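You operate a simulated robot arm through the tools that you are given. There is no shell and no other tool.

Carry out the task below with a simulated robot arm. There is one attempt and no reset: what you move stays moved.

TASK
Spin the wet towels, then switch off and open the washer door.
Fine: wait till the screen shows END before you switch off.

Only the result counts: the job must be done as asked and must still hold three seconds after the hand-in. Knocking over, shifting, dropping, spilling or breaking anything else fails it. Flat cloth is picked up by pressing the open fingertips on it (5 to 10 N) and closing them slowly along it; thin cloth reads only 2 to 8 mm in the jaws.

THE ROBOT
A 7-joint arm with a two-finger parallel gripper, fixed in place. Base frame: the origin is at the foot of the arm, x ahead of it, y to its left, z up. Readings come in m, rad, newtons and seconds.
Its first joint turns from -2.601 to 2.601 rad. Payload 3.5 kg.
The tool frame sits at the grasp point between the pads (the TCP): z along the fingers, y along the line on which they close. The tips reach 0.023 m beyond it. Largest opening 0.094 m; finger width 0.038, thickness 0.01; the body of the gripper, 0.054 by 0.096 m, starts 0.039 m behind the TCP.
Orientation is that of the tool frame in the base frame, as a unit quaternion [w, x, y, z]. With the fingers straight down and closing along the base's y, the tool's x points along the base's -x, its y along +y and its z along -z.

THE INTERFACE
- The arm moves only by the tool drive_tool. Its argument "plan" is a list of rows, each a list of 7 numbers: the shift along the tool's x, y, z in units of 150 mm (1.0 is 150 mm), then the turn, a rotation vector about the tool's x, y, z in units of 45 degrees (1.0 is 45 degrees), then the finger opening in m, from 0 to 0.094. In form: [[x, y, z, ax, ay, az, hand], ...]. A call has 1 to 20 rows; each row is the pose to reach, as a shift and turn from the pose commanded when the call began, along the tool's axes at that moment. A call with a number of a shift or a turn outside -1 to 1 is refused whole. Each row takes 0.2 s and may step no farther than 0.05 m and 0.15 rad from the row before; otherwise, or with a gripper value out of range, the whole call is refused. A pose out of reach is approached as far as the arm can. The call stops where the force on the tool passes 40 N (or 10 N more than at its start, if that is more) or the arm is blocked; 0.2 s more then pass. Each finger travels about 0.153 m/s and halts on what it meets, pressing with about 38 N; the grip force reading is that of the motor and also rises with nothing between the fingers. The clock runs only during rows and for 0.2 s after the last one: add rows that repeat a pose to give the fingers time. It gives the time, the measured TCP pose, the force on the tool (base axes), the opening and the grip force at its end, in the units of the frame above (readings bear some noise), with the torque about the TCP (base axes, N m) and any sound that the robot's microphone picked up.
- Cameras (640 x 400 px; columns grow to the right, rows downward): "scene" is fixed at [0.0508, 0.5021, 1.6736]; the picture's right is [-0.85, -0.53, 0.00], its down [-0.30, 0.47, -0.83] and it looks along [0.44, -0.70, -0.56] (base axes); focal length 352 px, centre (320, 200). "wrist" rides on the gripper at [0.086, 0.016, -0.075] in the tool frame; the picture's right is [-0.18, 0.98, 0.00], its down [-0.58, -0.11, -0.81] and it looks along [-0.79, -0.15, 0.59] (tool axes); focal length 243 px, centre (320, 200).
- capture(camera): a new picture of that camera. No time passes.
- probe_pixels(camera, pixels): for up to 12 pixels [column, row] of the newest picture of that camera ("zoom" is the newest enlarged one), the place [x, y, z] in the base frame of the surface seen there, good to about 0.003 m. No time passes.
- inspect(camera, box): a new picture of the part [left, top, right, bottom] of that camera's present view, enlarged. No time passes.
- close_job(): hands the job in; it is judged then, once.

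Open the gripper and draw the arm clear of the work before you hand the job in, unless the task says otherwise.

The tools are called as name(argument=value, ...) on one line, values as JSON. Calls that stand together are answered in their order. drive_tool: Moves the arm, as the interface text tells. Its arguments: {"type":"object","properties":{"plan":{"type":"array"}},"required":["plan"]} The other tools are called the same way: capture (camera) takes a picture; probe_pixels (camera, pixels) gives the place of the surface under pixels of a picture; inspect (camera, box) takes an enlarged picture of a part of a camera's view; close_job () hands the job in.

At the start:

```text
clock: 0.0
eef_pos: [0.5781, -0.9336, 1.1791]
ee_rot: [0.0, 0.001, 1.0, 0.0]
force: [-0.6, -0.3, 1.2]
wrist_torque: [-0.03, 0.01, 0.02]
grip_width: 0.094
gripper_force: 0.1
```

scene: 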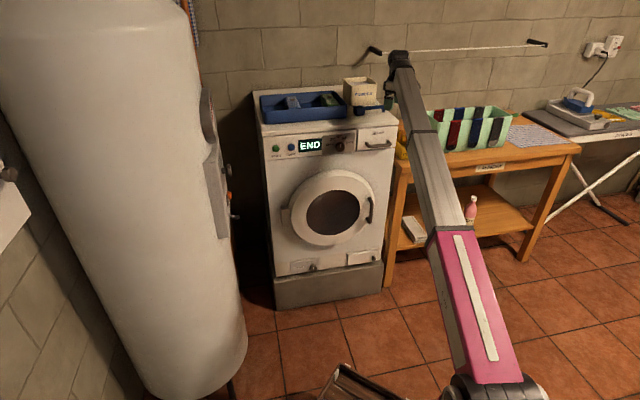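
wrist: 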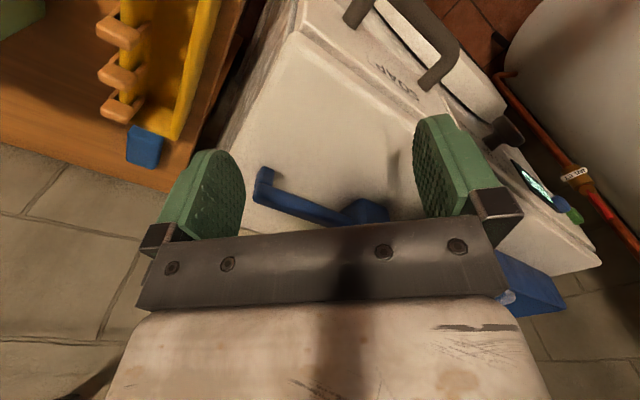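

The scene picture shows the washer with a lit screen reading "END" near (310,145), a knob near (340,146), and buttons at (275,148) and (290,147). I look closer at the panel before touching anything.

inspect(camera="scene", box=[255, 115, 405, 175])

inspect(camera="scene", box=[250, 70, 410, 310])

inspect(camera="wrist", box=[240, 0, 640, 300])

```text
4.27 times, centred on (330, 145) of scene
```

zoom: 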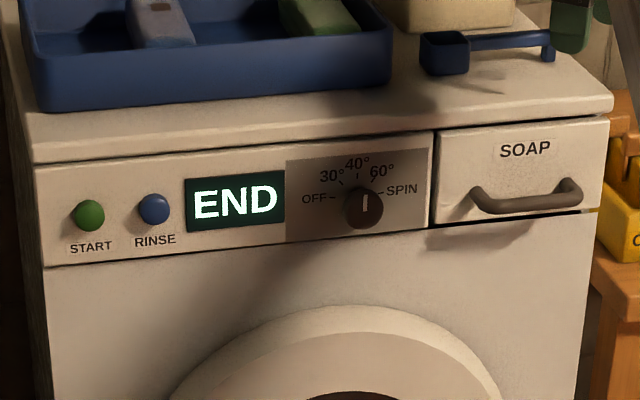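

```text
1.67 times, centred on (330, 190) of scene
```

zoom: 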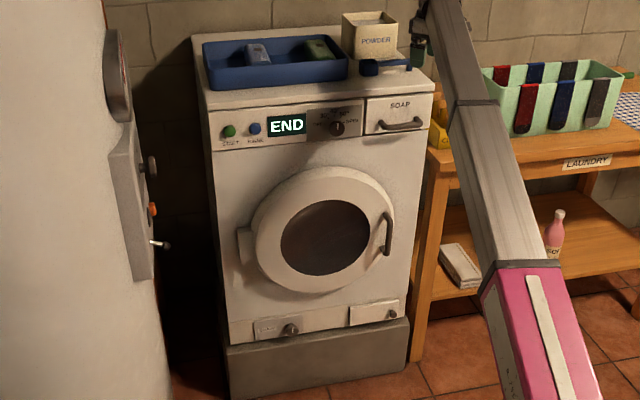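

```text
1.33 times, centred on (440, 150) of wrist
```

zoom: 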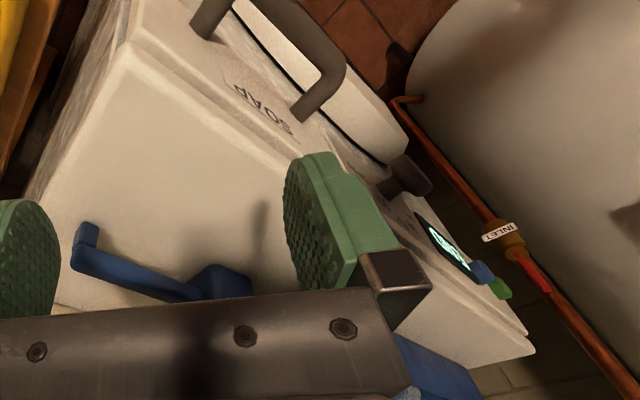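

The knob pointer seems to point up at 40°, with SPIN at its right and OFF at its left; START is the green button. I probe the panel, buttons, knob, door and handle for their places.

inspect(camera="scene", box=[260, 125, 400, 165])

probe_pixels(camera="zoom", pixels=[[90, 210], [155, 205], [365, 205], [330, 230], [300, 240], [230, 240]])

capture(camera="scene")

probe_pixels(camera="scene", pixels=[[275, 148], [290, 147], [340, 146], [310, 152], [340, 158], [370, 210], [350, 180], [300, 185], [330, 210], [288, 217], [270, 200], [380, 200]])

```text
4.57 times, centred on (330, 145) of scene
```

zoom: 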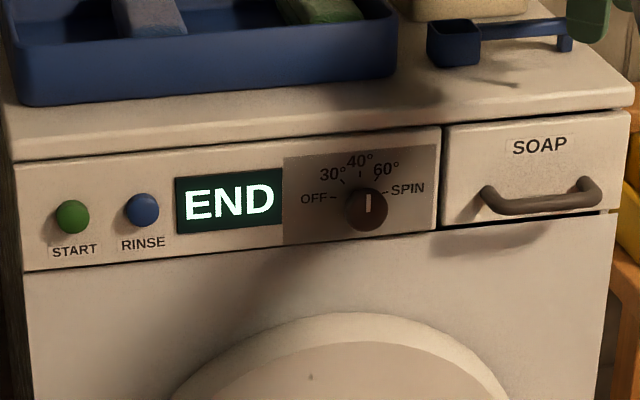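

```text
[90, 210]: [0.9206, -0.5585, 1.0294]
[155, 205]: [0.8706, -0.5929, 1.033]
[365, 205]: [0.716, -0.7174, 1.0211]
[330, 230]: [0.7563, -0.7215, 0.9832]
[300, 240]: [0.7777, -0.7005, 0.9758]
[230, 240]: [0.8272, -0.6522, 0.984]
```

```text
taken
```

scene: 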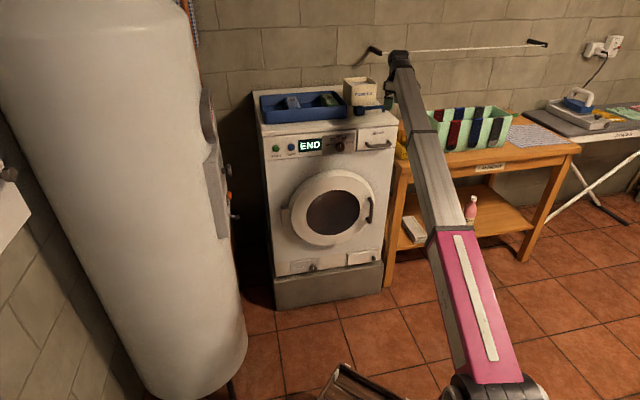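

```text
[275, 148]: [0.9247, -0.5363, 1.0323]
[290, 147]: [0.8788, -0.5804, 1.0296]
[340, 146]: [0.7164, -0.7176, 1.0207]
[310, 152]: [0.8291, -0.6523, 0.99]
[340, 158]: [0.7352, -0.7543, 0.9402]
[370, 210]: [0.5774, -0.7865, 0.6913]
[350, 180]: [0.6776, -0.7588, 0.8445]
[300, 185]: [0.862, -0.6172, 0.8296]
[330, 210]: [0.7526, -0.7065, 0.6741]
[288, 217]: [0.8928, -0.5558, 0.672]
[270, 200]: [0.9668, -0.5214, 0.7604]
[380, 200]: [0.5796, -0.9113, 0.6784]
```

The washer front is a plane facing the arm (normal roughly [-0.71, 0.70, 0]), knob at about [0.716,-0.718,1.021]. Before moving I probe the things on top of the washer and the tank at the left, to know what to stay clear of.

probe_pixels(camera="scene", pixels=[[360, 85], [367, 108], [265, 120], [345, 98], [395, 110], [258, 125], [200, 200], [236, 215], [228, 170], [225, 300], [450, 200], [330, 290]])

probe_pixels(camera="wrist", pixels=[[265, 190], [330, 215], [375, 210], [330, 110], [440, 60], [505, 130], [540, 190], [400, 95], [550, 290], [145, 150], [590, 180], [520, 50]])

inspect(camera="scene", box=[190, 80, 270, 260])

```text
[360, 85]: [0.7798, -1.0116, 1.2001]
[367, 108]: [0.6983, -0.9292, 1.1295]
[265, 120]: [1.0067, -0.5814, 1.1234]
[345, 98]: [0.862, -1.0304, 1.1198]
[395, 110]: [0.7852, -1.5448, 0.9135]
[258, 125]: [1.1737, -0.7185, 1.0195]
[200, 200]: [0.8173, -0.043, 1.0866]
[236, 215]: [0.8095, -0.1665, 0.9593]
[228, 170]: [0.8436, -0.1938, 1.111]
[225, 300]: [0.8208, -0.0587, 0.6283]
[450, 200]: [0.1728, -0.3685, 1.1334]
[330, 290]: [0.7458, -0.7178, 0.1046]
```

```text
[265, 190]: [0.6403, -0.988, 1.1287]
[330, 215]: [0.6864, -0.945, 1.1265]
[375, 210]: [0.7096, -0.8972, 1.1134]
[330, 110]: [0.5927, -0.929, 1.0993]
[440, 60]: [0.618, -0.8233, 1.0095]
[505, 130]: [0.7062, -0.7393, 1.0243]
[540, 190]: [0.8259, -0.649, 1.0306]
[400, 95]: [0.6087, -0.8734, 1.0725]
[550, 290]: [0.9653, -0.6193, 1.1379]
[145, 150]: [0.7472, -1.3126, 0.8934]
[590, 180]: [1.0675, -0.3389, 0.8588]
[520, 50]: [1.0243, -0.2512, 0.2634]
```

```text
2.22 times, centred on (230, 170) of scene
```

zoom: 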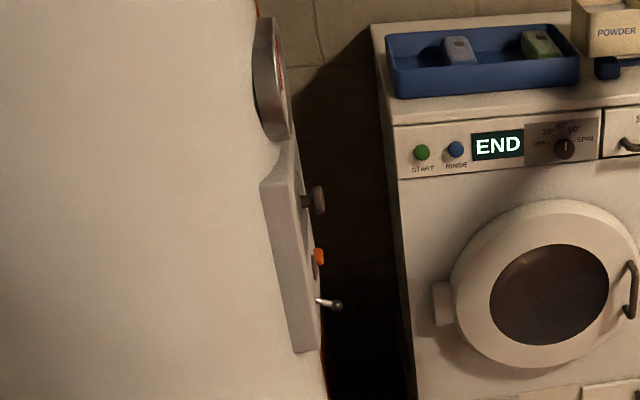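

Items on the washer top reach z≈1.13 (scoop) and 1.20 (powder box at [0.78,-1.01]); the tool is at [0.578,-0.934,1.179]. I lift slightly, draw back from the washer toward the base and turn 45° about the tool axis so that the tool's x points straight away from the washer.

drive_tool(plan=[[0, 0, -0.2, 0, 0, 0, 0.094], [0.187, 0.187, -0.2, 0, 0, 0.17, 0.094], [0.373, 0.373, -0.2, 0, 0, 0.34, 0.094], [0.56, 0.56, -0.2, 0, 0, 0.51, 0.094], [0.747, 0.747, -0.2, 0, 0, 0.68, 0.094], [0.933, 0.933, -0.2, 0, 0, 0.84, 0.094], [0.933, 0.933, -0.2, 0, 0, 1.0, 0.094]])

```text
clock: 1.0
eef_pos: [0.498, -0.8522, 1.2082]
ee_rot: [0.0, 0.175, 0.985, -0.003]
force: [-12.7, -13.9, -2.4]
wrist_torque: [1.16, -1.47, 1.83]
grip_width: 0.0941
gripper_force: 0.1
stopped in row 5: the force on the tool passed its limit at 96 N (the readings are from after the stop); the commanded pose is now the measured one
```

The motion stopped on a force of 96 N at [0.498,-0.852,1.208], so something was touched. I look at both pictures to find what.

capture(camera="scene")

capture(camera="wrist")

inspect(camera="scene", box=[330, 30, 490, 150])

```text
taken
```

scene: 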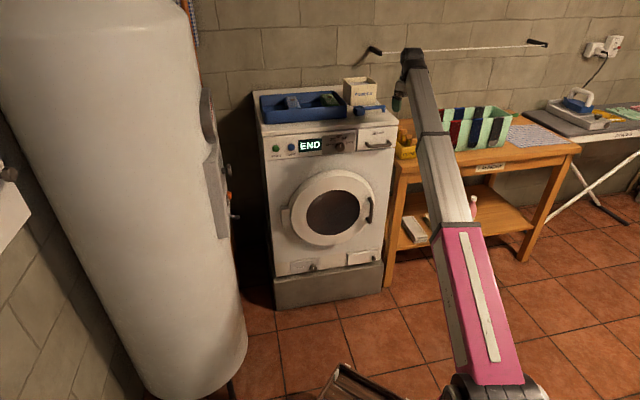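

```text
taken
```

wrist: 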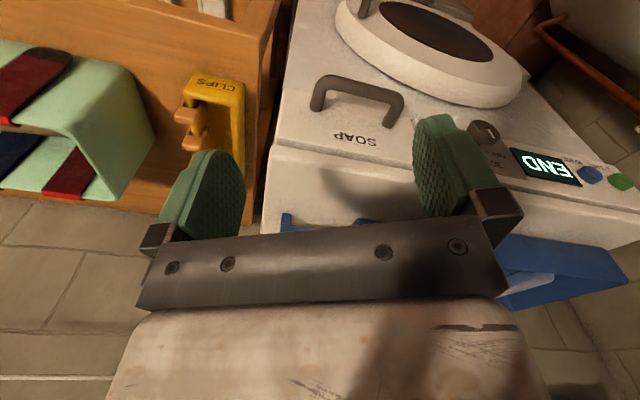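

```text
3.33 times, centred on (410, 90) of scene
```

zoom: 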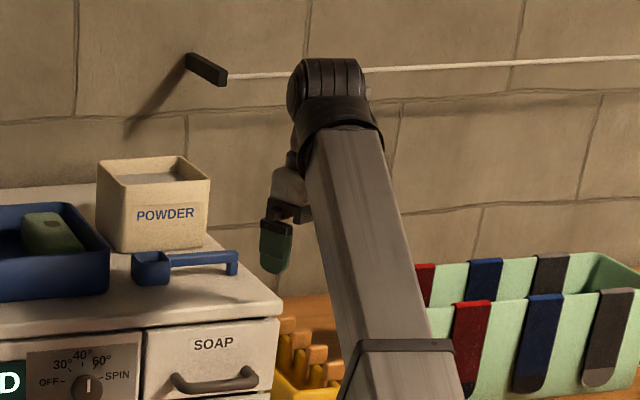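

The screen and washer look unchanged; the force and torque readings place the contact near the wrist camera, on the base side of the hand, where the forearm is. I probe the arm and the clothes line to tell which it was.

probe_pixels(camera="scene", pixels=[[411, 58], [412, 75], [398, 88], [398, 102], [425, 110], [440, 160], [455, 215], [470, 280], [490, 370], [450, 48], [375, 50], [425, 49]])

inspect(camera="scene", box=[375, 40, 455, 120])

```text
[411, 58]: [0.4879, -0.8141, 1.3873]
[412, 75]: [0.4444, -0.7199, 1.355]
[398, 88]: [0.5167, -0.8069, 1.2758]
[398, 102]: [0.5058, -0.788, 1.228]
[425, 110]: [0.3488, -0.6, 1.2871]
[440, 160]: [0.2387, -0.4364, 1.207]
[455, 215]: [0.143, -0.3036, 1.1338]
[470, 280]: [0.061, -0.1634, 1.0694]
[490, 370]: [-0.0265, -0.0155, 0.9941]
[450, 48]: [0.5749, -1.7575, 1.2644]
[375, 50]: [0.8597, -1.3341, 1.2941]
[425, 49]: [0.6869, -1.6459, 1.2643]
```

```text
5.00 times, centred on (415, 80) of scene
```

zoom: 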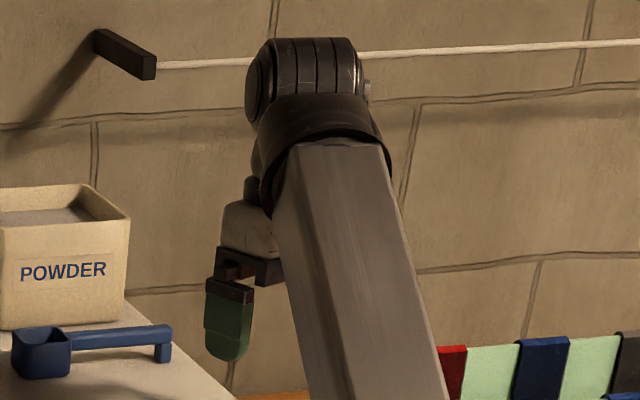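

The arm itself is the obstacle: the forearm runs from about [0.35,-0.60,1.29] up to the wrist at [0.49,-0.81,1.39], and the wrist camera met it as the hand turned toward the base. I turn the hand back a little to free it.

drive_tool(plan=[[0, 0, 0, 0, 0, -0.15, 0.094], [0, 0, 0, 0, 0, -0.3, 0.094], [0, 0, 0, 0, 0, -0.42, 0.094], [0, 0, 0, 0, 0, -0.42, 0.094]])

```text
clock: 2.0
eef_pos: [0.4982, -0.8531, 1.2097]
ee_rot: [-0.001, 0.013, 1.0, -0.003]
force: [-0.7, 0.7, -0.5]
wrist_torque: [0.02, -0.02, -0.02]
grip_width: 0.0941
gripper_force: 0.0
```

The tool is free again (force near zero, pointing straight down). Now I pitch it up by 45° toward the washer, outward, which takes the camera away from the forearm, while drawing back from the front.

drive_tool(plan=[[0.03, 0.11, 0, 0.144, -0.084, 0, 0.094], [0.07, 0.22, 0, 0.288, -0.168, 0, 0.094], [0.1, 0.33, 0, 0.432, -0.252, 0, 0.094], [0.13, 0.44, 0, 0.575, -0.337, 0, 0.094], [0.17, 0.55, 0, 0.719, -0.421, 0, 0.094], [0.2, 0.667, 0, 0.863, -0.505, 0, 0.094], [0.2, 0.667, 0, 0.863, -0.505, 0, 0.094]])

```text
clock: 3.6
eef_pos: [0.4696, -0.7513, 1.2083]
ee_rot: [0.189, 0.012, 0.922, -0.337]
force: [0.4, 0.3, -1.1]
wrist_torque: [-0.01, 0.01, -0.01]
grip_width: 0.094
gripper_force: 0.0
```

Tool now points 45° down along the radial direction, free of contact. I continue to horizontal facing the washer front, closing line vertical, and shift toward the knob's column while staying about 0.2 m off the front.

drive_tool(plan=[[-0.055, 0.12, 0, 0.109, -0.075, -0.0965, 0.094], [-0.11, 0.24, 0, 0.218, -0.15, -0.193, 0.094], [-0.165, 0.36, 0, 0.327, -0.225, -0.29, 0.094], [-0.22, 0.48, 0, 0.436, -0.3, -0.386, 0.094], [-0.275, 0.6, 0, 0.546, -0.374, -0.4825, 0.094], [-0.33, 0.72, 0, 0.655, -0.449, -0.579, 0.094], [-0.385, 0.84, 0, 0.764, -0.524, -0.6755, 0.094], [-0.44, 0.96, 0, 0.873, -0.599, -0.772, 0.094], [-0.44, 0.96, 0, 0.873, -0.599, -0.772, 0.094]])

capture(camera="wrist")

capture(camera="scene")

```text
clock: 5.6
eef_pos: [0.5524, -0.6323, 1.1423]
ee_rot: [0.27, -0.271, 0.654, -0.653]
force: [0.1, -0.4, 0.8]
wrist_torque: [0.01, 0.04, 0.02]
grip_width: 0.094
gripper_force: 0.2
```

```text
taken
```

wrist: 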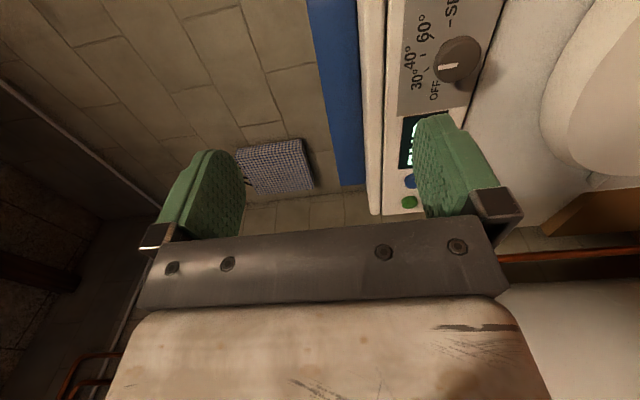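

```text
taken
```

scene: 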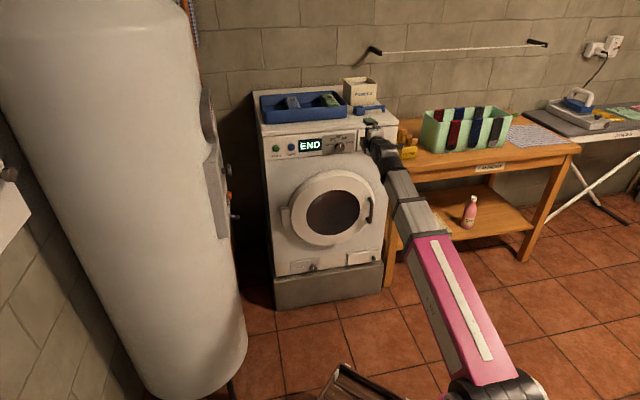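

The tool is horizontal now; the wrist view shows the knob near (458,60) with its labels. I look closer at the knob and probe it for its axis, size and panel plane.

inspect(camera="wrist", box=[380, 0, 540, 110])

inspect(camera="scene", box=[315, 125, 365, 165])

```text
3.64 times, centred on (460, 55) of wrist
```

zoom: 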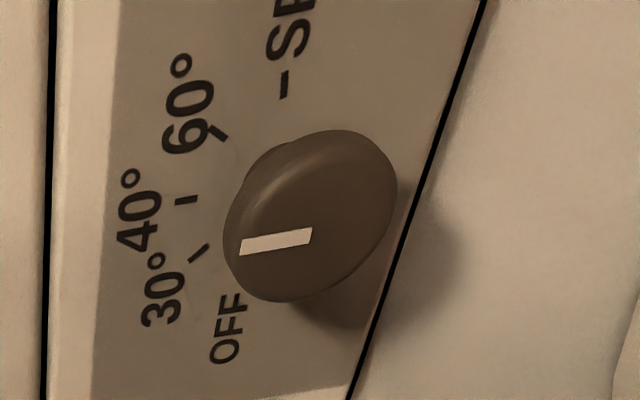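

```text
10.00 times, centred on (340, 145) of scene
```

zoom: 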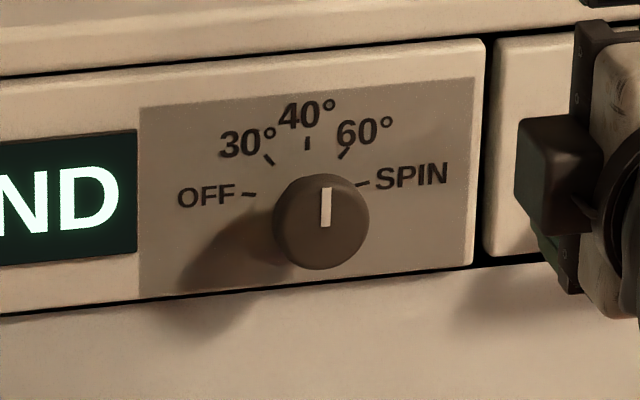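

The pointer stands at 40°, with ticks about 45° apart: OFF at left, SPIN 90° clockwise to the right. I probe the knob face, rim and ticks in an enlarged wrist view.

inspect(camera="wrist", box=[380, 0, 540, 110])

probe_pixels(camera="zoom", pixels=[[310, 235], [245, 246], [330, 145], [390, 190], [285, 290], [250, 220], [340, 220], [186, 200], [285, 85], [218, 133], [197, 253], [420, 120]])

```text
3.64 times, centred on (460, 55) of wrist
```

zoom: 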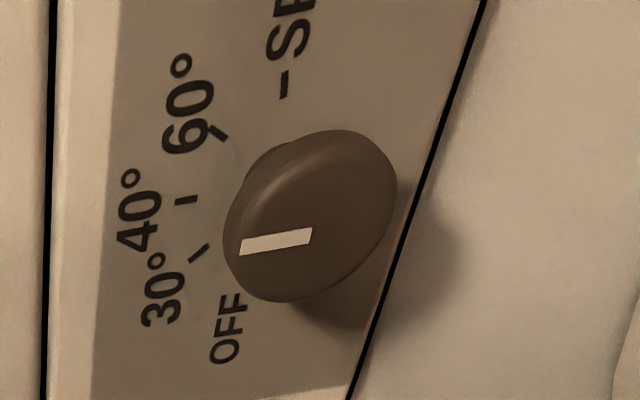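

```text
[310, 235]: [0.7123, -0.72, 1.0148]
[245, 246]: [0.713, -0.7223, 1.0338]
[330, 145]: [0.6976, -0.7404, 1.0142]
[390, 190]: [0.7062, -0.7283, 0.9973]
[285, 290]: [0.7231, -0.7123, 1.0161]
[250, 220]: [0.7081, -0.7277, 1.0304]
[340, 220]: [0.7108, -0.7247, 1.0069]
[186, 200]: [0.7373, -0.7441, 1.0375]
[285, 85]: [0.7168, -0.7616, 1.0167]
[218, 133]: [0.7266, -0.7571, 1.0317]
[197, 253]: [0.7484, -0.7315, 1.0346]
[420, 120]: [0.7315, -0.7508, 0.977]
```

The knob face is at about u=1.014 (distance along the washer normal), axis near v≈-0.006, z≈1.012, about 37 mm wide and standing 33 mm off the panel. I move in front of it, about 0.08 m short, for a closer look.

drive_tool(plan=[[-0.067, 0.173, 0.1, 0, 0, 0, 0.094], [-0.135, 0.346, 0.2, 0, 0, 0, 0.094], [-0.202, 0.519, 0.3, 0, 0, 0, 0.094], [-0.27, 0.692, 0.4, 0, 0, 0, 0.094], [-0.337, 0.865, 0.5, 0, 0, 0, 0.094], [-0.337, 0.865, 0.5, 0, 0, 0, 0.094]])

capture(camera="wrist")

inspect(camera="scene", box=[280, 110, 420, 190])

```text
clock: 7.0
eef_pos: [0.6412, -0.6493, 1.0144]
ee_rot: [0.271, -0.27, 0.654, -0.652]
force: [-0.7, 0.3, 0.1]
wrist_torque: [-0.03, 0.0, -0.01]
grip_width: 0.0938
gripper_force: 0.0
```

```text
taken
```

wrist: 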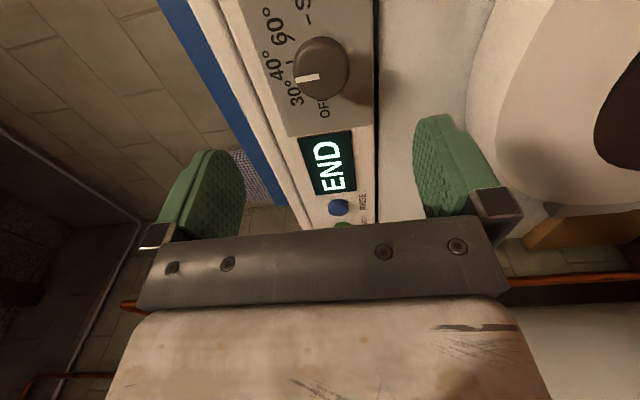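

```text
4.57 times, centred on (350, 150) of scene
```

zoom: 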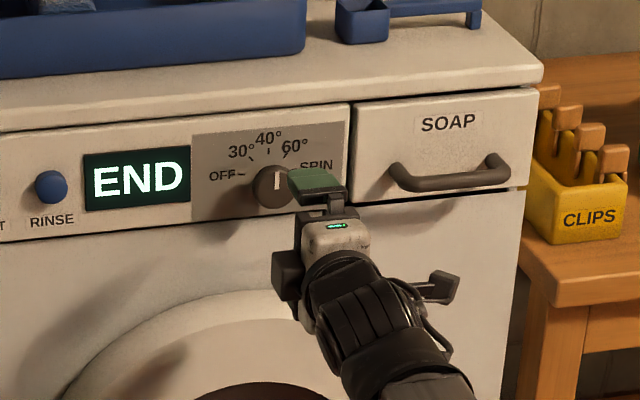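

I'm in front of the knob, tool level at z=1.014. I enlarge the knob in the wrist view and probe its rim to fix its axis.

inspect(camera="wrist", box=[250, 0, 410, 110])

probe_pixels(camera="zoom", pixels=[[262, 320], [180, 310], [290, 270], [330, 170], [375, 270], [270, 390], [195, 260], [168, 302], [230, 50], [120, 175], [205, 365], [360, 200]])

```text
3.64 times, centred on (330, 55) of wrist
```

zoom: 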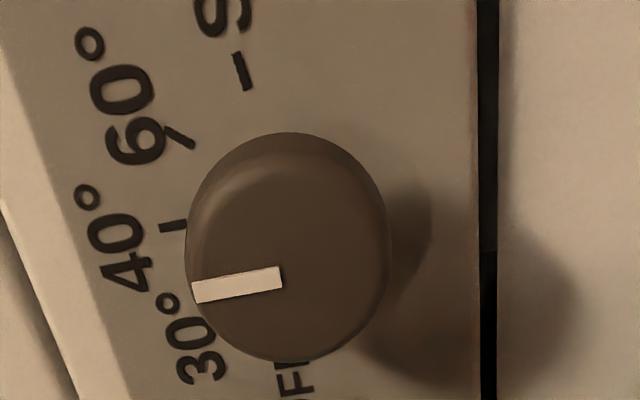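

```text
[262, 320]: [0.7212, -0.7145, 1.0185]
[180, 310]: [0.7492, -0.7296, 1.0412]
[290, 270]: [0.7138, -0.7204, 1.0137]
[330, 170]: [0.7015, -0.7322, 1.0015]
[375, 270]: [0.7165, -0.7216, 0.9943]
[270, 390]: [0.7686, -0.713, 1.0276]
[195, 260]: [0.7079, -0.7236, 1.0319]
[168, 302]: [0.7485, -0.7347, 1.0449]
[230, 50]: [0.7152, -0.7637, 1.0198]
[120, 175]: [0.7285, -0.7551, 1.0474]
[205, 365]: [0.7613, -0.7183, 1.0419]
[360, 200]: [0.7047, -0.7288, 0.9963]
```

From the view rays the knob axis is at v≈-0.005, z≈1.013, which the tool already lines up with (v=-0.006, z=1.014). I advance about 0.10 m so the pads straddle the knob without touching the panel, fingers at 70 mm.

drive_tool(plan=[[-0.005, 0.009, 0.15, 0, 0, 0, 0.07], [-0.005, 0.009, 0.3, 0, 0, 0, 0.07], [-0.005, 0.009, 0.45, 0, 0, 0, 0.07], [-0.005, 0.009, 0.58, 0, 0, 0, 0.07], [-0.005, 0.009, 0.67, 0, 0, 0, 0.07], [-0.005, 0.009, 0.67, 0, 0, 0, 0.07]])

capture(camera="wrist")

inspect(camera="scene", box=[280, 110, 420, 190])

```text
clock: 8.4
eef_pos: [0.7134, -0.7199, 1.0119]
ee_rot: [0.271, -0.271, 0.654, -0.652]
force: [-0.7, -0.2, -0.3]
wrist_torque: [-0.02, 0.03, -0.01]
grip_width: 0.0697
gripper_force: 0.0
```

```text
taken
```

wrist: 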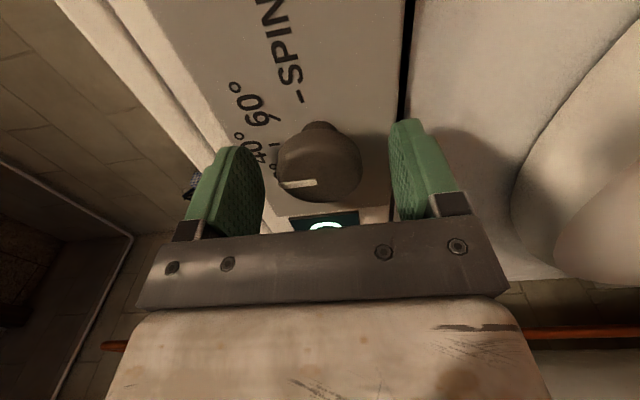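

```text
4.57 times, centred on (350, 150) of scene
```

zoom: 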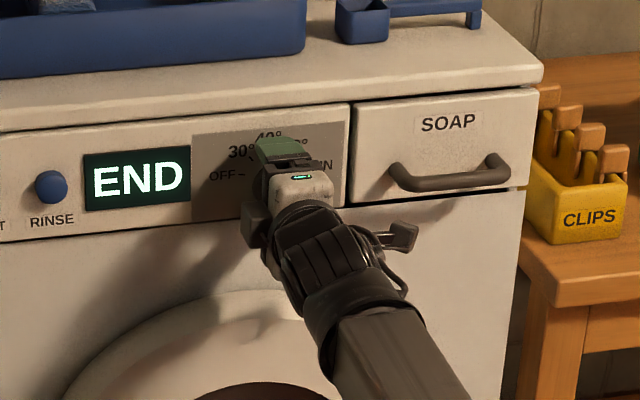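

The knob sits between the pads (wrist view (320,165)), tips about 10 mm from the panel and no contact. I close the fingers on it.

drive_tool(plan=[[0, 0, 0, 0, 0, 0, 0.055], [0, 0, 0, 0, 0, 0, 0.045], [0, 0, 0, 0, 0, 0, 0.038], [0, 0, 0, 0, 0, 0, 0.032], [0, 0, 0, 0, 0, 0, 0.03], [0, 0, 0, 0, 0, 0, 0.03]])

capture(camera="wrist")

```text
clock: 9.8
eef_pos: [0.7137, -0.7192, 1.0116]
ee_rot: [0.271, -0.27, 0.655, -0.652]
force: [1.0, 0.0, 2.3]
wrist_torque: [-0.27, -0.25, 0.11]
grip_width: 0.0419
gripper_force: 45.2
```

```text
taken
```

wrist: 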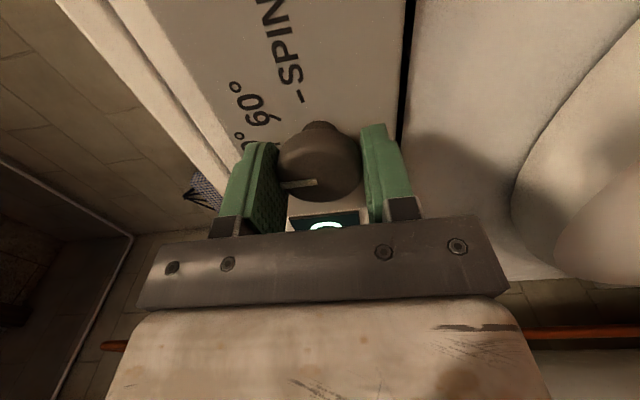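

The knob is held (42 mm, 45 N). I turn clockwise as seen from the front, first 45°.

drive_tool(plan=[[0, 0, 0, 0, 0, 0.12, 0.03], [0, 0, 0, 0, 0, 0.24, 0.03], [0, 0, 0, 0, 0, 0.36, 0.03], [0, 0, 0, 0, 0, 0.48, 0.03], [0, 0, 0, 0, 0, 0.6, 0.03], [0, 0, 0, 0, 0, 0.72, 0.03], [0, 0, 0, 0, 0, 0.84, 0.03], [0, 0, 0, 0, 0, 0.96, 0.03], [0, 0, 0, 0, 0, 1.0, 0.03]])

capture(camera="wrist")

inspect(camera="scene", box=[280, 110, 420, 190])

```text
clock: 11.8
eef_pos: [0.7128, -0.7195, 1.0125]
ee_rot: [0.5, 0.001, 0.708, -0.499]
force: [3.1, 6.5, 10.3]
wrist_torque: [-0.82, -0.79, 0.61]
grip_width: 0.0418
gripper_force: 44.6
```

```text
taken
```

wrist: 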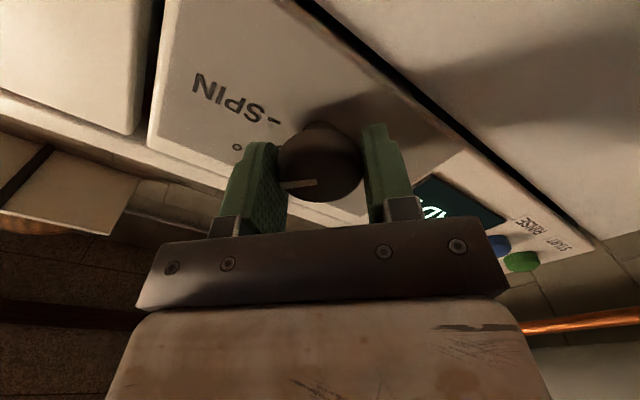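

```text
4.57 times, centred on (350, 150) of scene
```

zoom: 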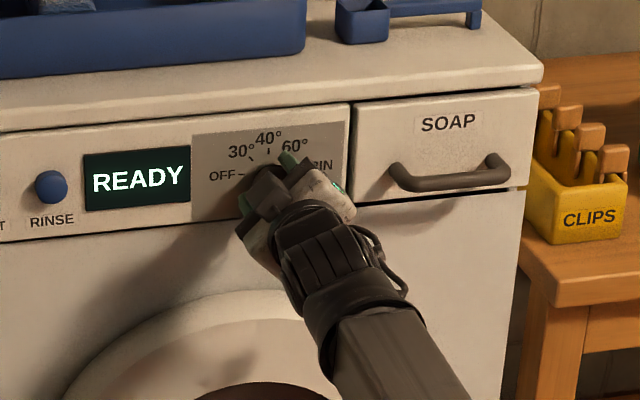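

The knob follows the hand (pointer still at the same pads position) and the screen now shows READY. I turn the second 45° to SPIN.

drive_tool(plan=[[0, 0, 0, 0, 0, 0.12, 0.03], [0, 0, 0, 0, 0, 0.24, 0.03], [0, 0, 0, 0, 0, 0.36, 0.03], [0, 0, 0, 0, 0, 0.48, 0.03], [0, 0, 0, 0, 0, 0.6, 0.03], [0, 0, 0, 0, 0, 0.72, 0.03], [0, 0, 0, 0, 0, 0.84, 0.03], [0, 0, 0, 0, 0, 0.94, 0.03], [0, 0, 0, 0, 0, 0.98, 0.03]])

capture(camera="wrist")

inspect(camera="scene", box=[280, 110, 420, 190])

```text
clock: 13.8
eef_pos: [0.7131, -0.7207, 1.0105]
ee_rot: [0.649, 0.268, 0.657, -0.275]
force: [3.1, 6.9, -6.3]
wrist_torque: [0.26, 0.52, 0.05]
grip_width: 0.0412
gripper_force: 44.7
```

```text
taken
```

wrist: 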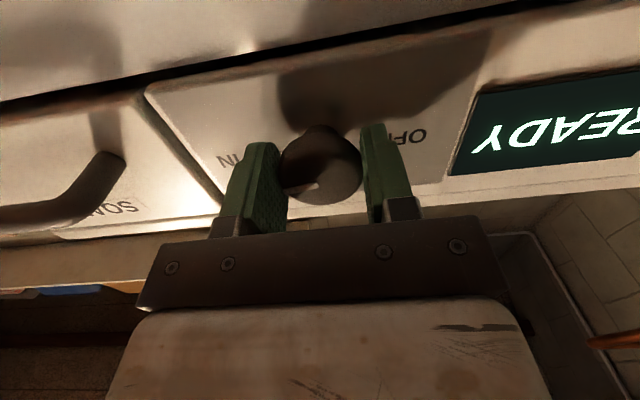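

```text
4.57 times, centred on (350, 150) of scene
```

zoom: 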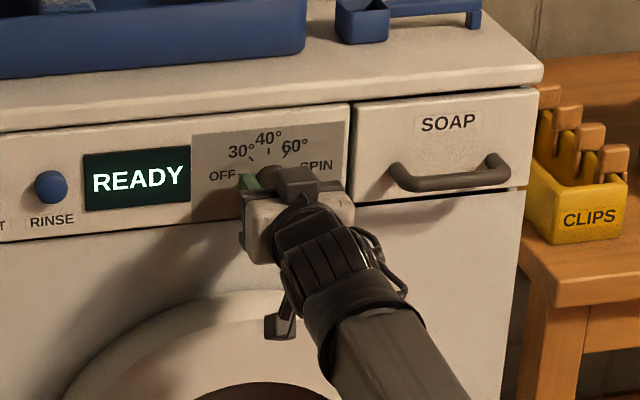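

The hand has turned about 89°; the pointer is in shadow at (310,185). I open the fingers and back off along the tool to read the knob.

drive_tool(plan=[[0, 0, 0, 0, 0, 0, 0.05], [0, 0, 0, 0, 0, 0, 0.07], [0, 0, 0, 0, 0, 0, 0.075], [0, 0, -0.15, 0, 0, 0, 0.075], [0, 0, -0.35, 0, 0, 0, 0.075], [0, 0, -0.6, 0, 0, 0, 0.075], [0, 0, -0.85, 0, 0, 0, 0.075], [0, 0, -1.0, 0, 0, 0, 0.075]])

capture(camera="wrist")

inspect(camera="scene", box=[260, 110, 400, 190])

```text
clock: 15.6
eef_pos: [0.6067, -0.6133, 1.0119]
ee_rot: [0.65, 0.266, 0.656, -0.274]
force: [-0.1, -0.9, -1.0]
wrist_torque: [0.0, 0.01, 0.02]
grip_width: 0.0751
gripper_force: 0.1
```

```text
taken
```

wrist: 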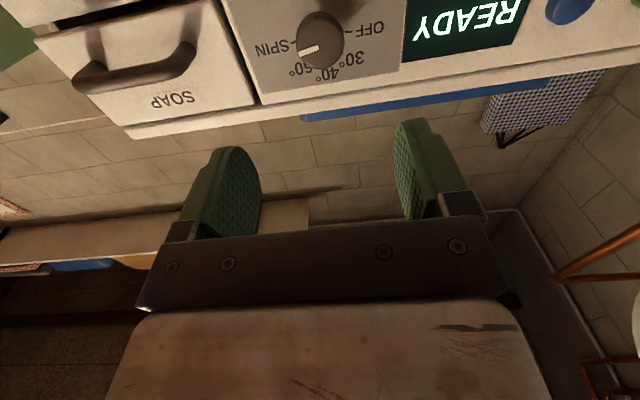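

```text
4.57 times, centred on (330, 150) of scene
```

zoom: 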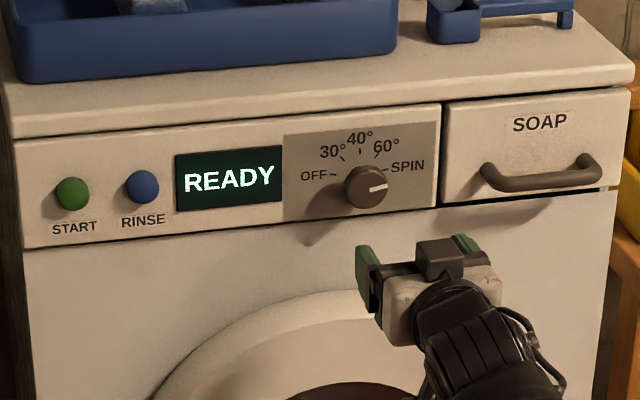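

The pointer now points right to SPIN. I check its angle in closer views.

inspect(camera="scene", box=[315, 125, 365, 165])

inspect(camera="wrist", box=[240, 0, 400, 100])

```text
10.00 times, centred on (340, 145) of scene
```

zoom: 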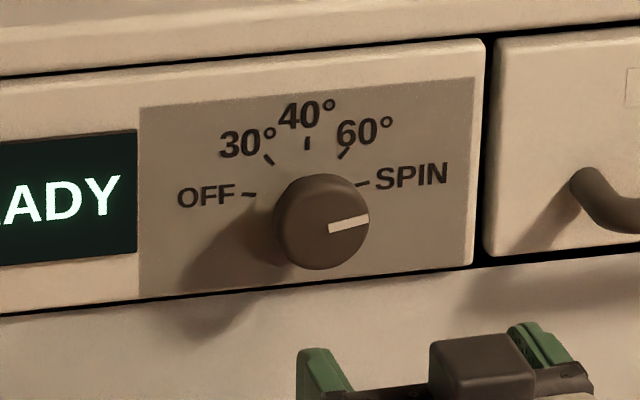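

```text
4.00 times, centred on (320, 50) of wrist
```

zoom: 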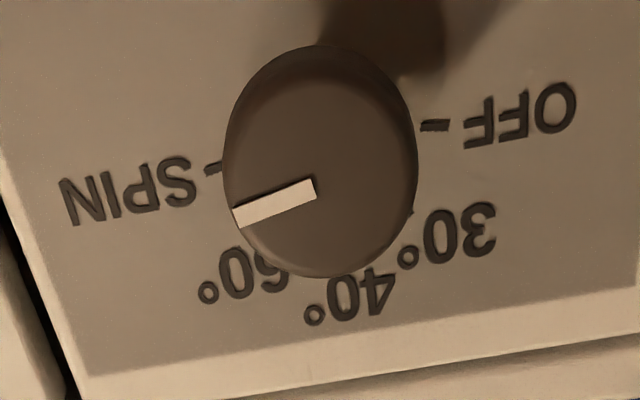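

The pointer lies along the SPIN tick and the screen shows READY. Next I slide left at this distance to stand in front of the START button (about v=0.268, z=1.031), closing the fingers to a single tip.

drive_tool(plan=[[0, 0.2, 0, 0, 0, 0, 0.05], [0, 0.4, 0, 0, 0, 0, 0.02], [0, 0.6, 0, 0, 0, 0, 0.0], [-0.06, 0.8, 0, 0, 0, 0, 0.0], [-0.12, 1.0, 0, 0, 0, 0, 0.0]])

capture(camera="wrist")

capture(camera="scene")

```text
clock: 16.8
eef_pos: [0.7144, -0.5088, 1.0275]
ee_rot: [0.65, 0.266, 0.657, -0.274]
force: [-0.4, 0.1, 0.5]
wrist_torque: [0.02, 0.0, 0.0]
grip_width: 0.0002
gripper_force: 37.9
```

```text
taken
```

wrist: 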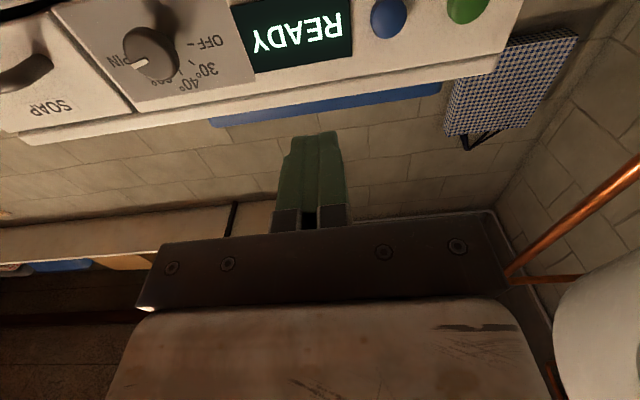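

```text
taken
```

scene: 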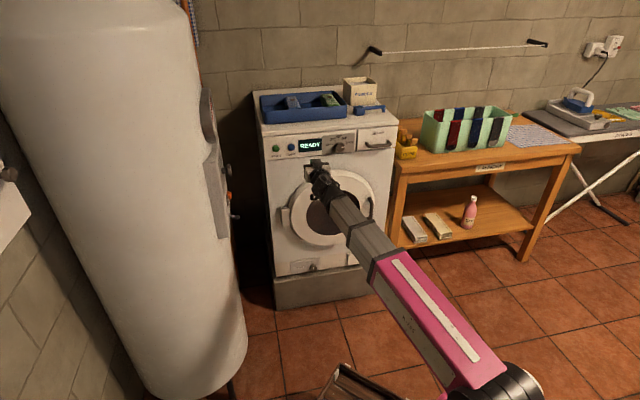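

START (green) is at the upper edge (467,5), ray-computed at v≈0.266, z≈1.027. I slide the remaining 0.12 m left.

drive_tool(plan=[[0, 0.2, 0, 0, 0, 0, 0.0], [0, 0.4, 0, 0, 0, 0, 0.0], [0, 0.6, 0, 0, 0, 0, 0.0], [0, 0.811, 0, 0, 0, 0, 0.0], [0, 0.811, 0, 0, 0, 0, 0.0]])

capture(camera="wrist")

probe_pixels(camera="wrist", pixels=[[300, 12], [250, 18], [300, 5]])

inspect(camera="scene", box=[230, 110, 370, 190])

```text
clock: 18.0
eef_pos: [0.7985, -0.4211, 1.0252]
ee_rot: [0.651, 0.266, 0.656, -0.274]
force: [-0.7, -0.8, 0.2]
wrist_torque: [-0.03, 0.0, -0.02]
grip_width: 0.0
gripper_force: 37.7
```

```text
taken
```

wrist: 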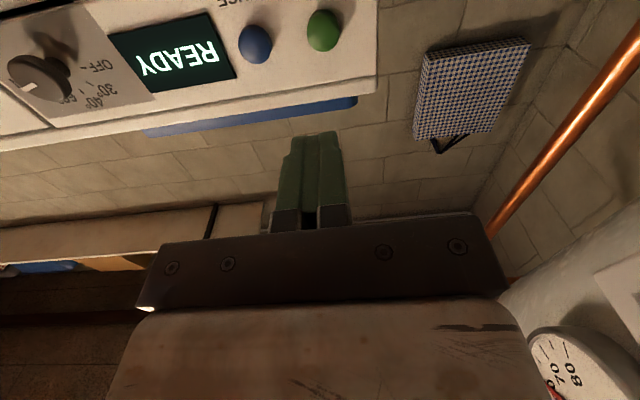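

```text
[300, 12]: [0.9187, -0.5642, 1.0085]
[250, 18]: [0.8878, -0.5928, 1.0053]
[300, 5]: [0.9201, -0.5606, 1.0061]
```

```text
4.57 times, centred on (300, 150) of scene
```

zoom: 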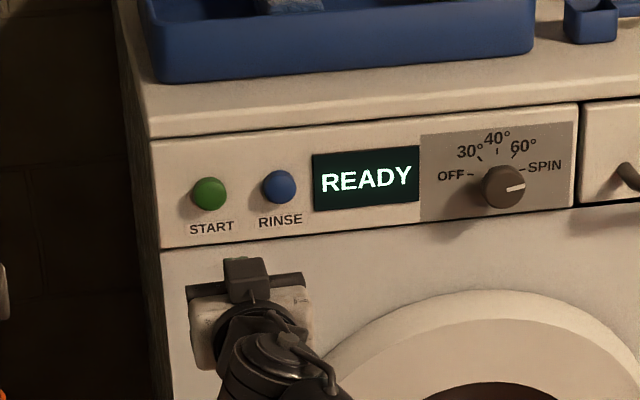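

START is now straight ahead (323,30) at about v=0.270, z=1.022, and READY is shown. I advance to roughly 15 mm short of the button.

drive_tool(plan=[[0.005, 0.02, 0.2, 0, 0, 0, 0.0], [0.01, 0.02, 0.4, 0, 0, 0, 0.0], [0.01, 0.02, 0.6, 0, 0, 0, 0.0], [0.01, 0.02, 0.75, 0, 0, 0, 0.0], [0.01, 0.02, 0.85, 0, 0, 0, 0.0], [0.01, 0.02, 0.85, 0, 0, 0, 0.0]])

inspect(camera="wrist", box=[220, 60, 420, 200])

inspect(camera="scene", box=[230, 110, 370, 190])

```text
clock: 19.4
eef_pos: [0.8919, -0.5094, 1.0233]
ee_rot: [0.65, 0.266, 0.657, -0.275]
force: [-0.3, 0.0, 0.3]
wrist_torque: [0.02, 0.0, 0.01]
grip_width: 0.0
gripper_force: 38.1
```

```text
2.86 times, centred on (320, 130) of wrist
```

zoom: 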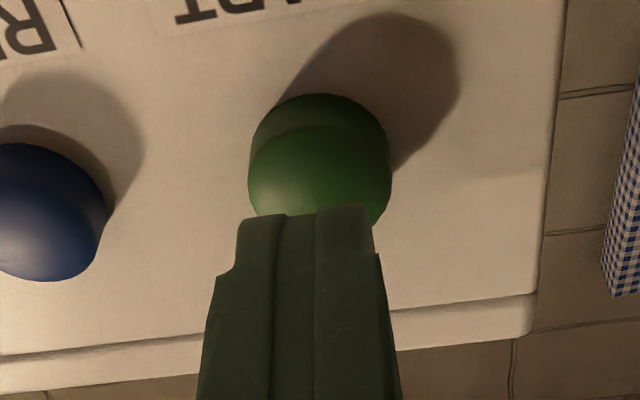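

```text
4.57 times, centred on (300, 150) of scene
```

zoom: 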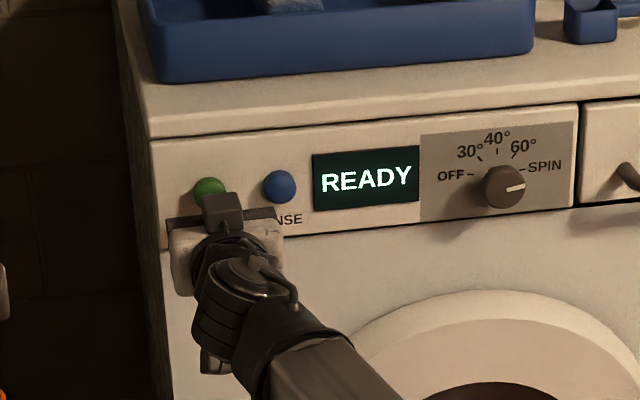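

The tip is right before the green button (zoom (320,160)), well clear of RINSE. I push in small steps of about 3 mm.

drive_tool(plan=[[0, 0.01, 0.02, 0, 0, 0, 0.0], [0, 0.01, 0.04, 0, 0, 0, 0.0], [0, 0.01, 0.06, 0, 0, 0, 0.0], [0, 0.01, 0.08, 0, 0, 0, 0.0]])

inspect(camera="scene", box=[230, 110, 370, 190])

```text
clock: 20.4
eef_pos: [0.901, -0.5168, 1.024]
ee_rot: [0.65, 0.266, 0.657, -0.275]
force: [0.1, -0.2, -0.7]
wrist_torque: [0.0, -0.02, -0.01]
grip_width: 0.0
gripper_force: 37.8
```

```text
4.57 times, centred on (300, 150) of scene
```

zoom: 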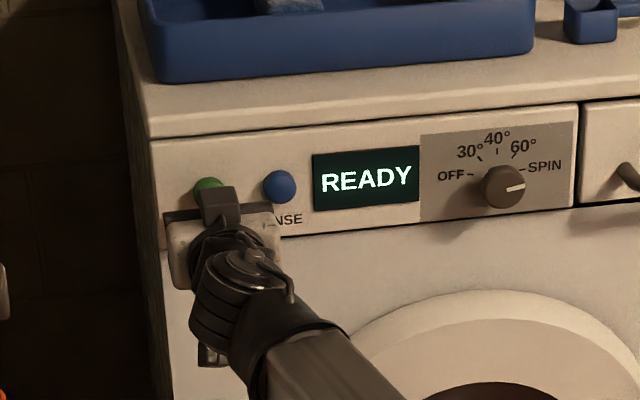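

No contact yet (force under 1 N, tip at about u=1.026). I continue in 1.5–3 mm steps.

drive_tool(plan=[[0, 0, 0.02, 0, 0, 0, 0.0], [0, 0, 0.035, 0, 0, 0, 0.0], [0, 0, 0.05, 0, 0, 0, 0.0], [0, 0, 0.05, 0, 0, 0, 0.0]])

inspect(camera="scene", box=[230, 110, 370, 190])

inspect(camera="wrist", box=[220, 60, 420, 200])

```text
clock: 21.4
eef_pos: [0.906, -0.5226, 1.0246]
ee_rot: [0.65, 0.266, 0.657, -0.275]
force: [0.5, 0.7, 0.0]
wrist_torque: [-0.01, -0.01, 0.03]
grip_width: 0.0
gripper_force: 38.1
```

```text
4.57 times, centred on (300, 150) of scene
```

zoom: 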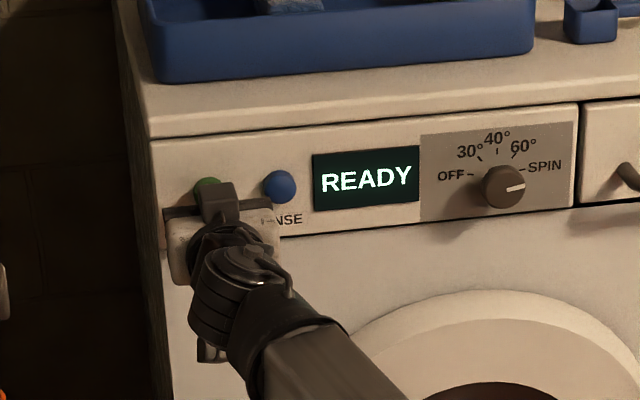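

```text
2.86 times, centred on (320, 130) of wrist
```

zoom: 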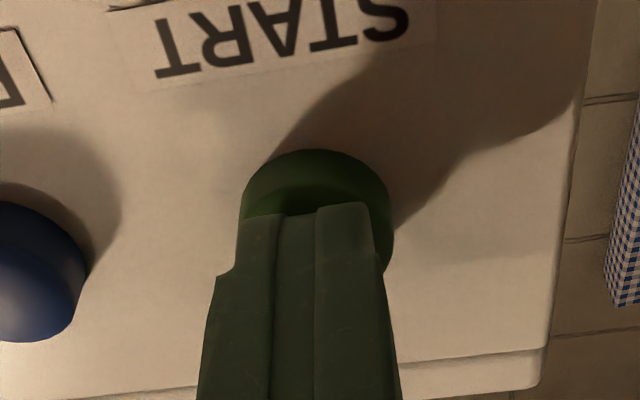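

The tip now shades the button cap, still no force. I go on pushing in small steps.

drive_tool(plan=[[0, 0, 0.015, 0, 0, 0, 0.0], [0, 0, 0.03, 0, 0, 0, 0.0], [0, 0, 0.045, 0, 0, 0, 0.0], [0, 0, 0.06, 0, 0, 0, 0.0]])

inspect(camera="scene", box=[230, 110, 370, 190])

```text
clock: 22.4
eef_pos: [0.9117, -0.5275, 1.0235]
ee_rot: [0.65, 0.265, 0.657, -0.275]
force: [-12.3, 11.5, -0.9]
wrist_torque: [-0.04, -0.02, -0.05]
grip_width: 0.0
gripper_force: 38.1
heard: click
```

```text
4.57 times, centred on (300, 150) of scene
```

zoom: 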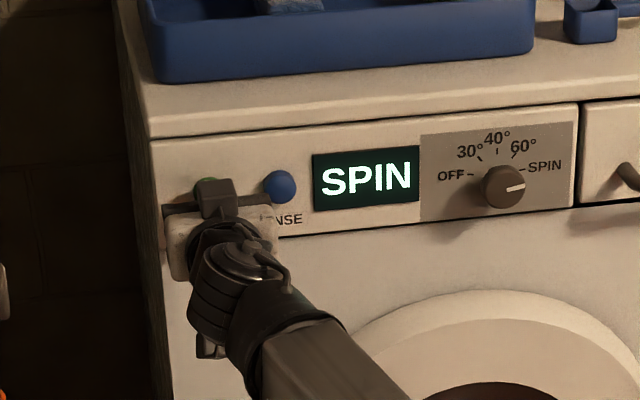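

A click was heard at about 17 N and the screen shows SPIN: the cycle is running. I back straight off the button.

drive_tool(plan=[[0, 0, -0.05, 0, 0, 0, 0.0], [0, 0, -0.2, 0, 0, 0, 0.0], [0, 0, -0.4, 0, 0, 0, 0.0], [0, 0, -0.6, 0, 0, 0, 0.0], [0, 0, -0.8, 0, 0, 0, 0.0], [0, 0, -1.0, 0, 0, 0, 0.0], [0, 0, -1.0, 0, 0, 0, 0.0]])

inspect(camera="scene", box=[230, 110, 370, 190])

```text
clock: 24.0
eef_pos: [0.8055, -0.4246, 1.0252]
ee_rot: [0.65, 0.267, 0.656, -0.275]
force: [-0.4, -0.2, 0.3]
wrist_torque: [-0.02, 0.0, -0.03]
grip_width: 0.0001
gripper_force: 38.1
```

```text
4.57 times, centred on (300, 150) of scene
```

zoom: 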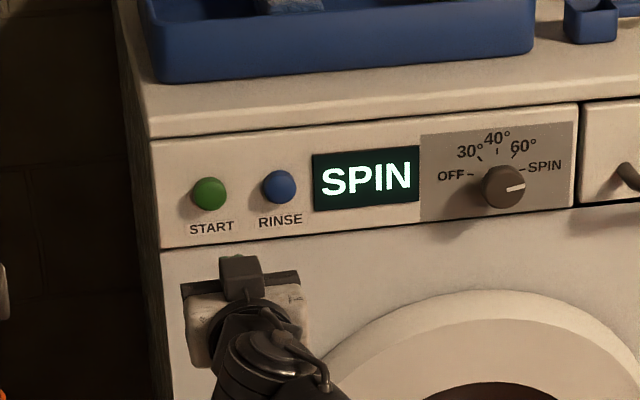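

SPIN is running. I slide back to in front of the knob and open the fingers while it spins, without touching it.

drive_tool(plan=[[0.02, -0.25, 0, 0, 0, 0, 0.0], [0.04, -0.5, 0, 0, 0, 0, 0.02], [0.06, -0.75, 0, 0, 0, 0, 0.05], [0.08, -1.0, 0, 0, 0, 0, 0.07]])

drive_tool(plan=[[0, -0.25, 0, 0, 0, 0, 0.07], [0, -0.5, 0, 0, 0, 0, 0.07], [0, -0.7, 0, 0, 0, 0, 0.07], [0, -0.83, 0, 0, 0, 0, 0.07], [0, -0.83, 0, 0, 0, 0, 0.07]])

capture(camera="wrist")

inspect(camera="scene", box=[255, 110, 395, 190])

```text
clock: 25.0
eef_pos: [0.6994, -0.5294, 1.0158]
ee_rot: [0.65, 0.266, 0.656, -0.275]
force: [0.3, -0.5, 0.1]
wrist_torque: [0.02, -0.04, -0.01]
grip_width: 0.0697
gripper_force: 0.1
```

```text
clock: 26.2
eef_pos: [0.6122, -0.6174, 1.0165]
ee_rot: [0.651, 0.265, 0.657, -0.274]
force: [0.1, 1.2, 0.9]
wrist_torque: [0.03, 0.02, 0.0]
grip_width: 0.0701
gripper_force: 0.0
```

```text
taken
```

wrist: 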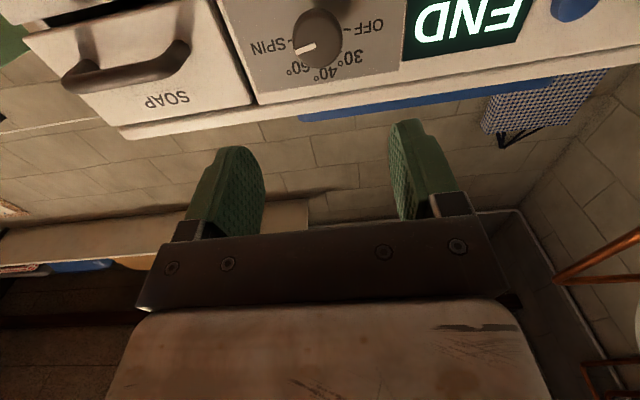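

```text
4.57 times, centred on (325, 150) of scene
```

zoom: 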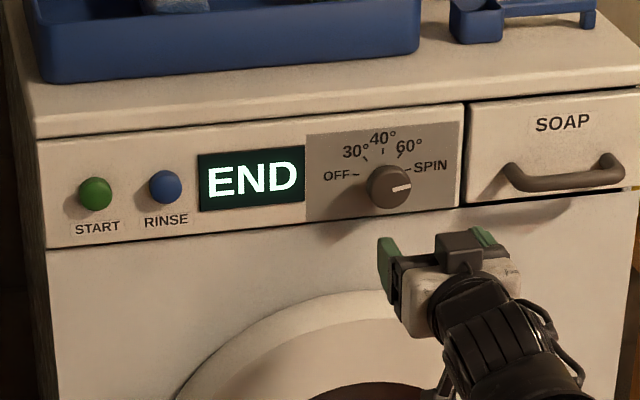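

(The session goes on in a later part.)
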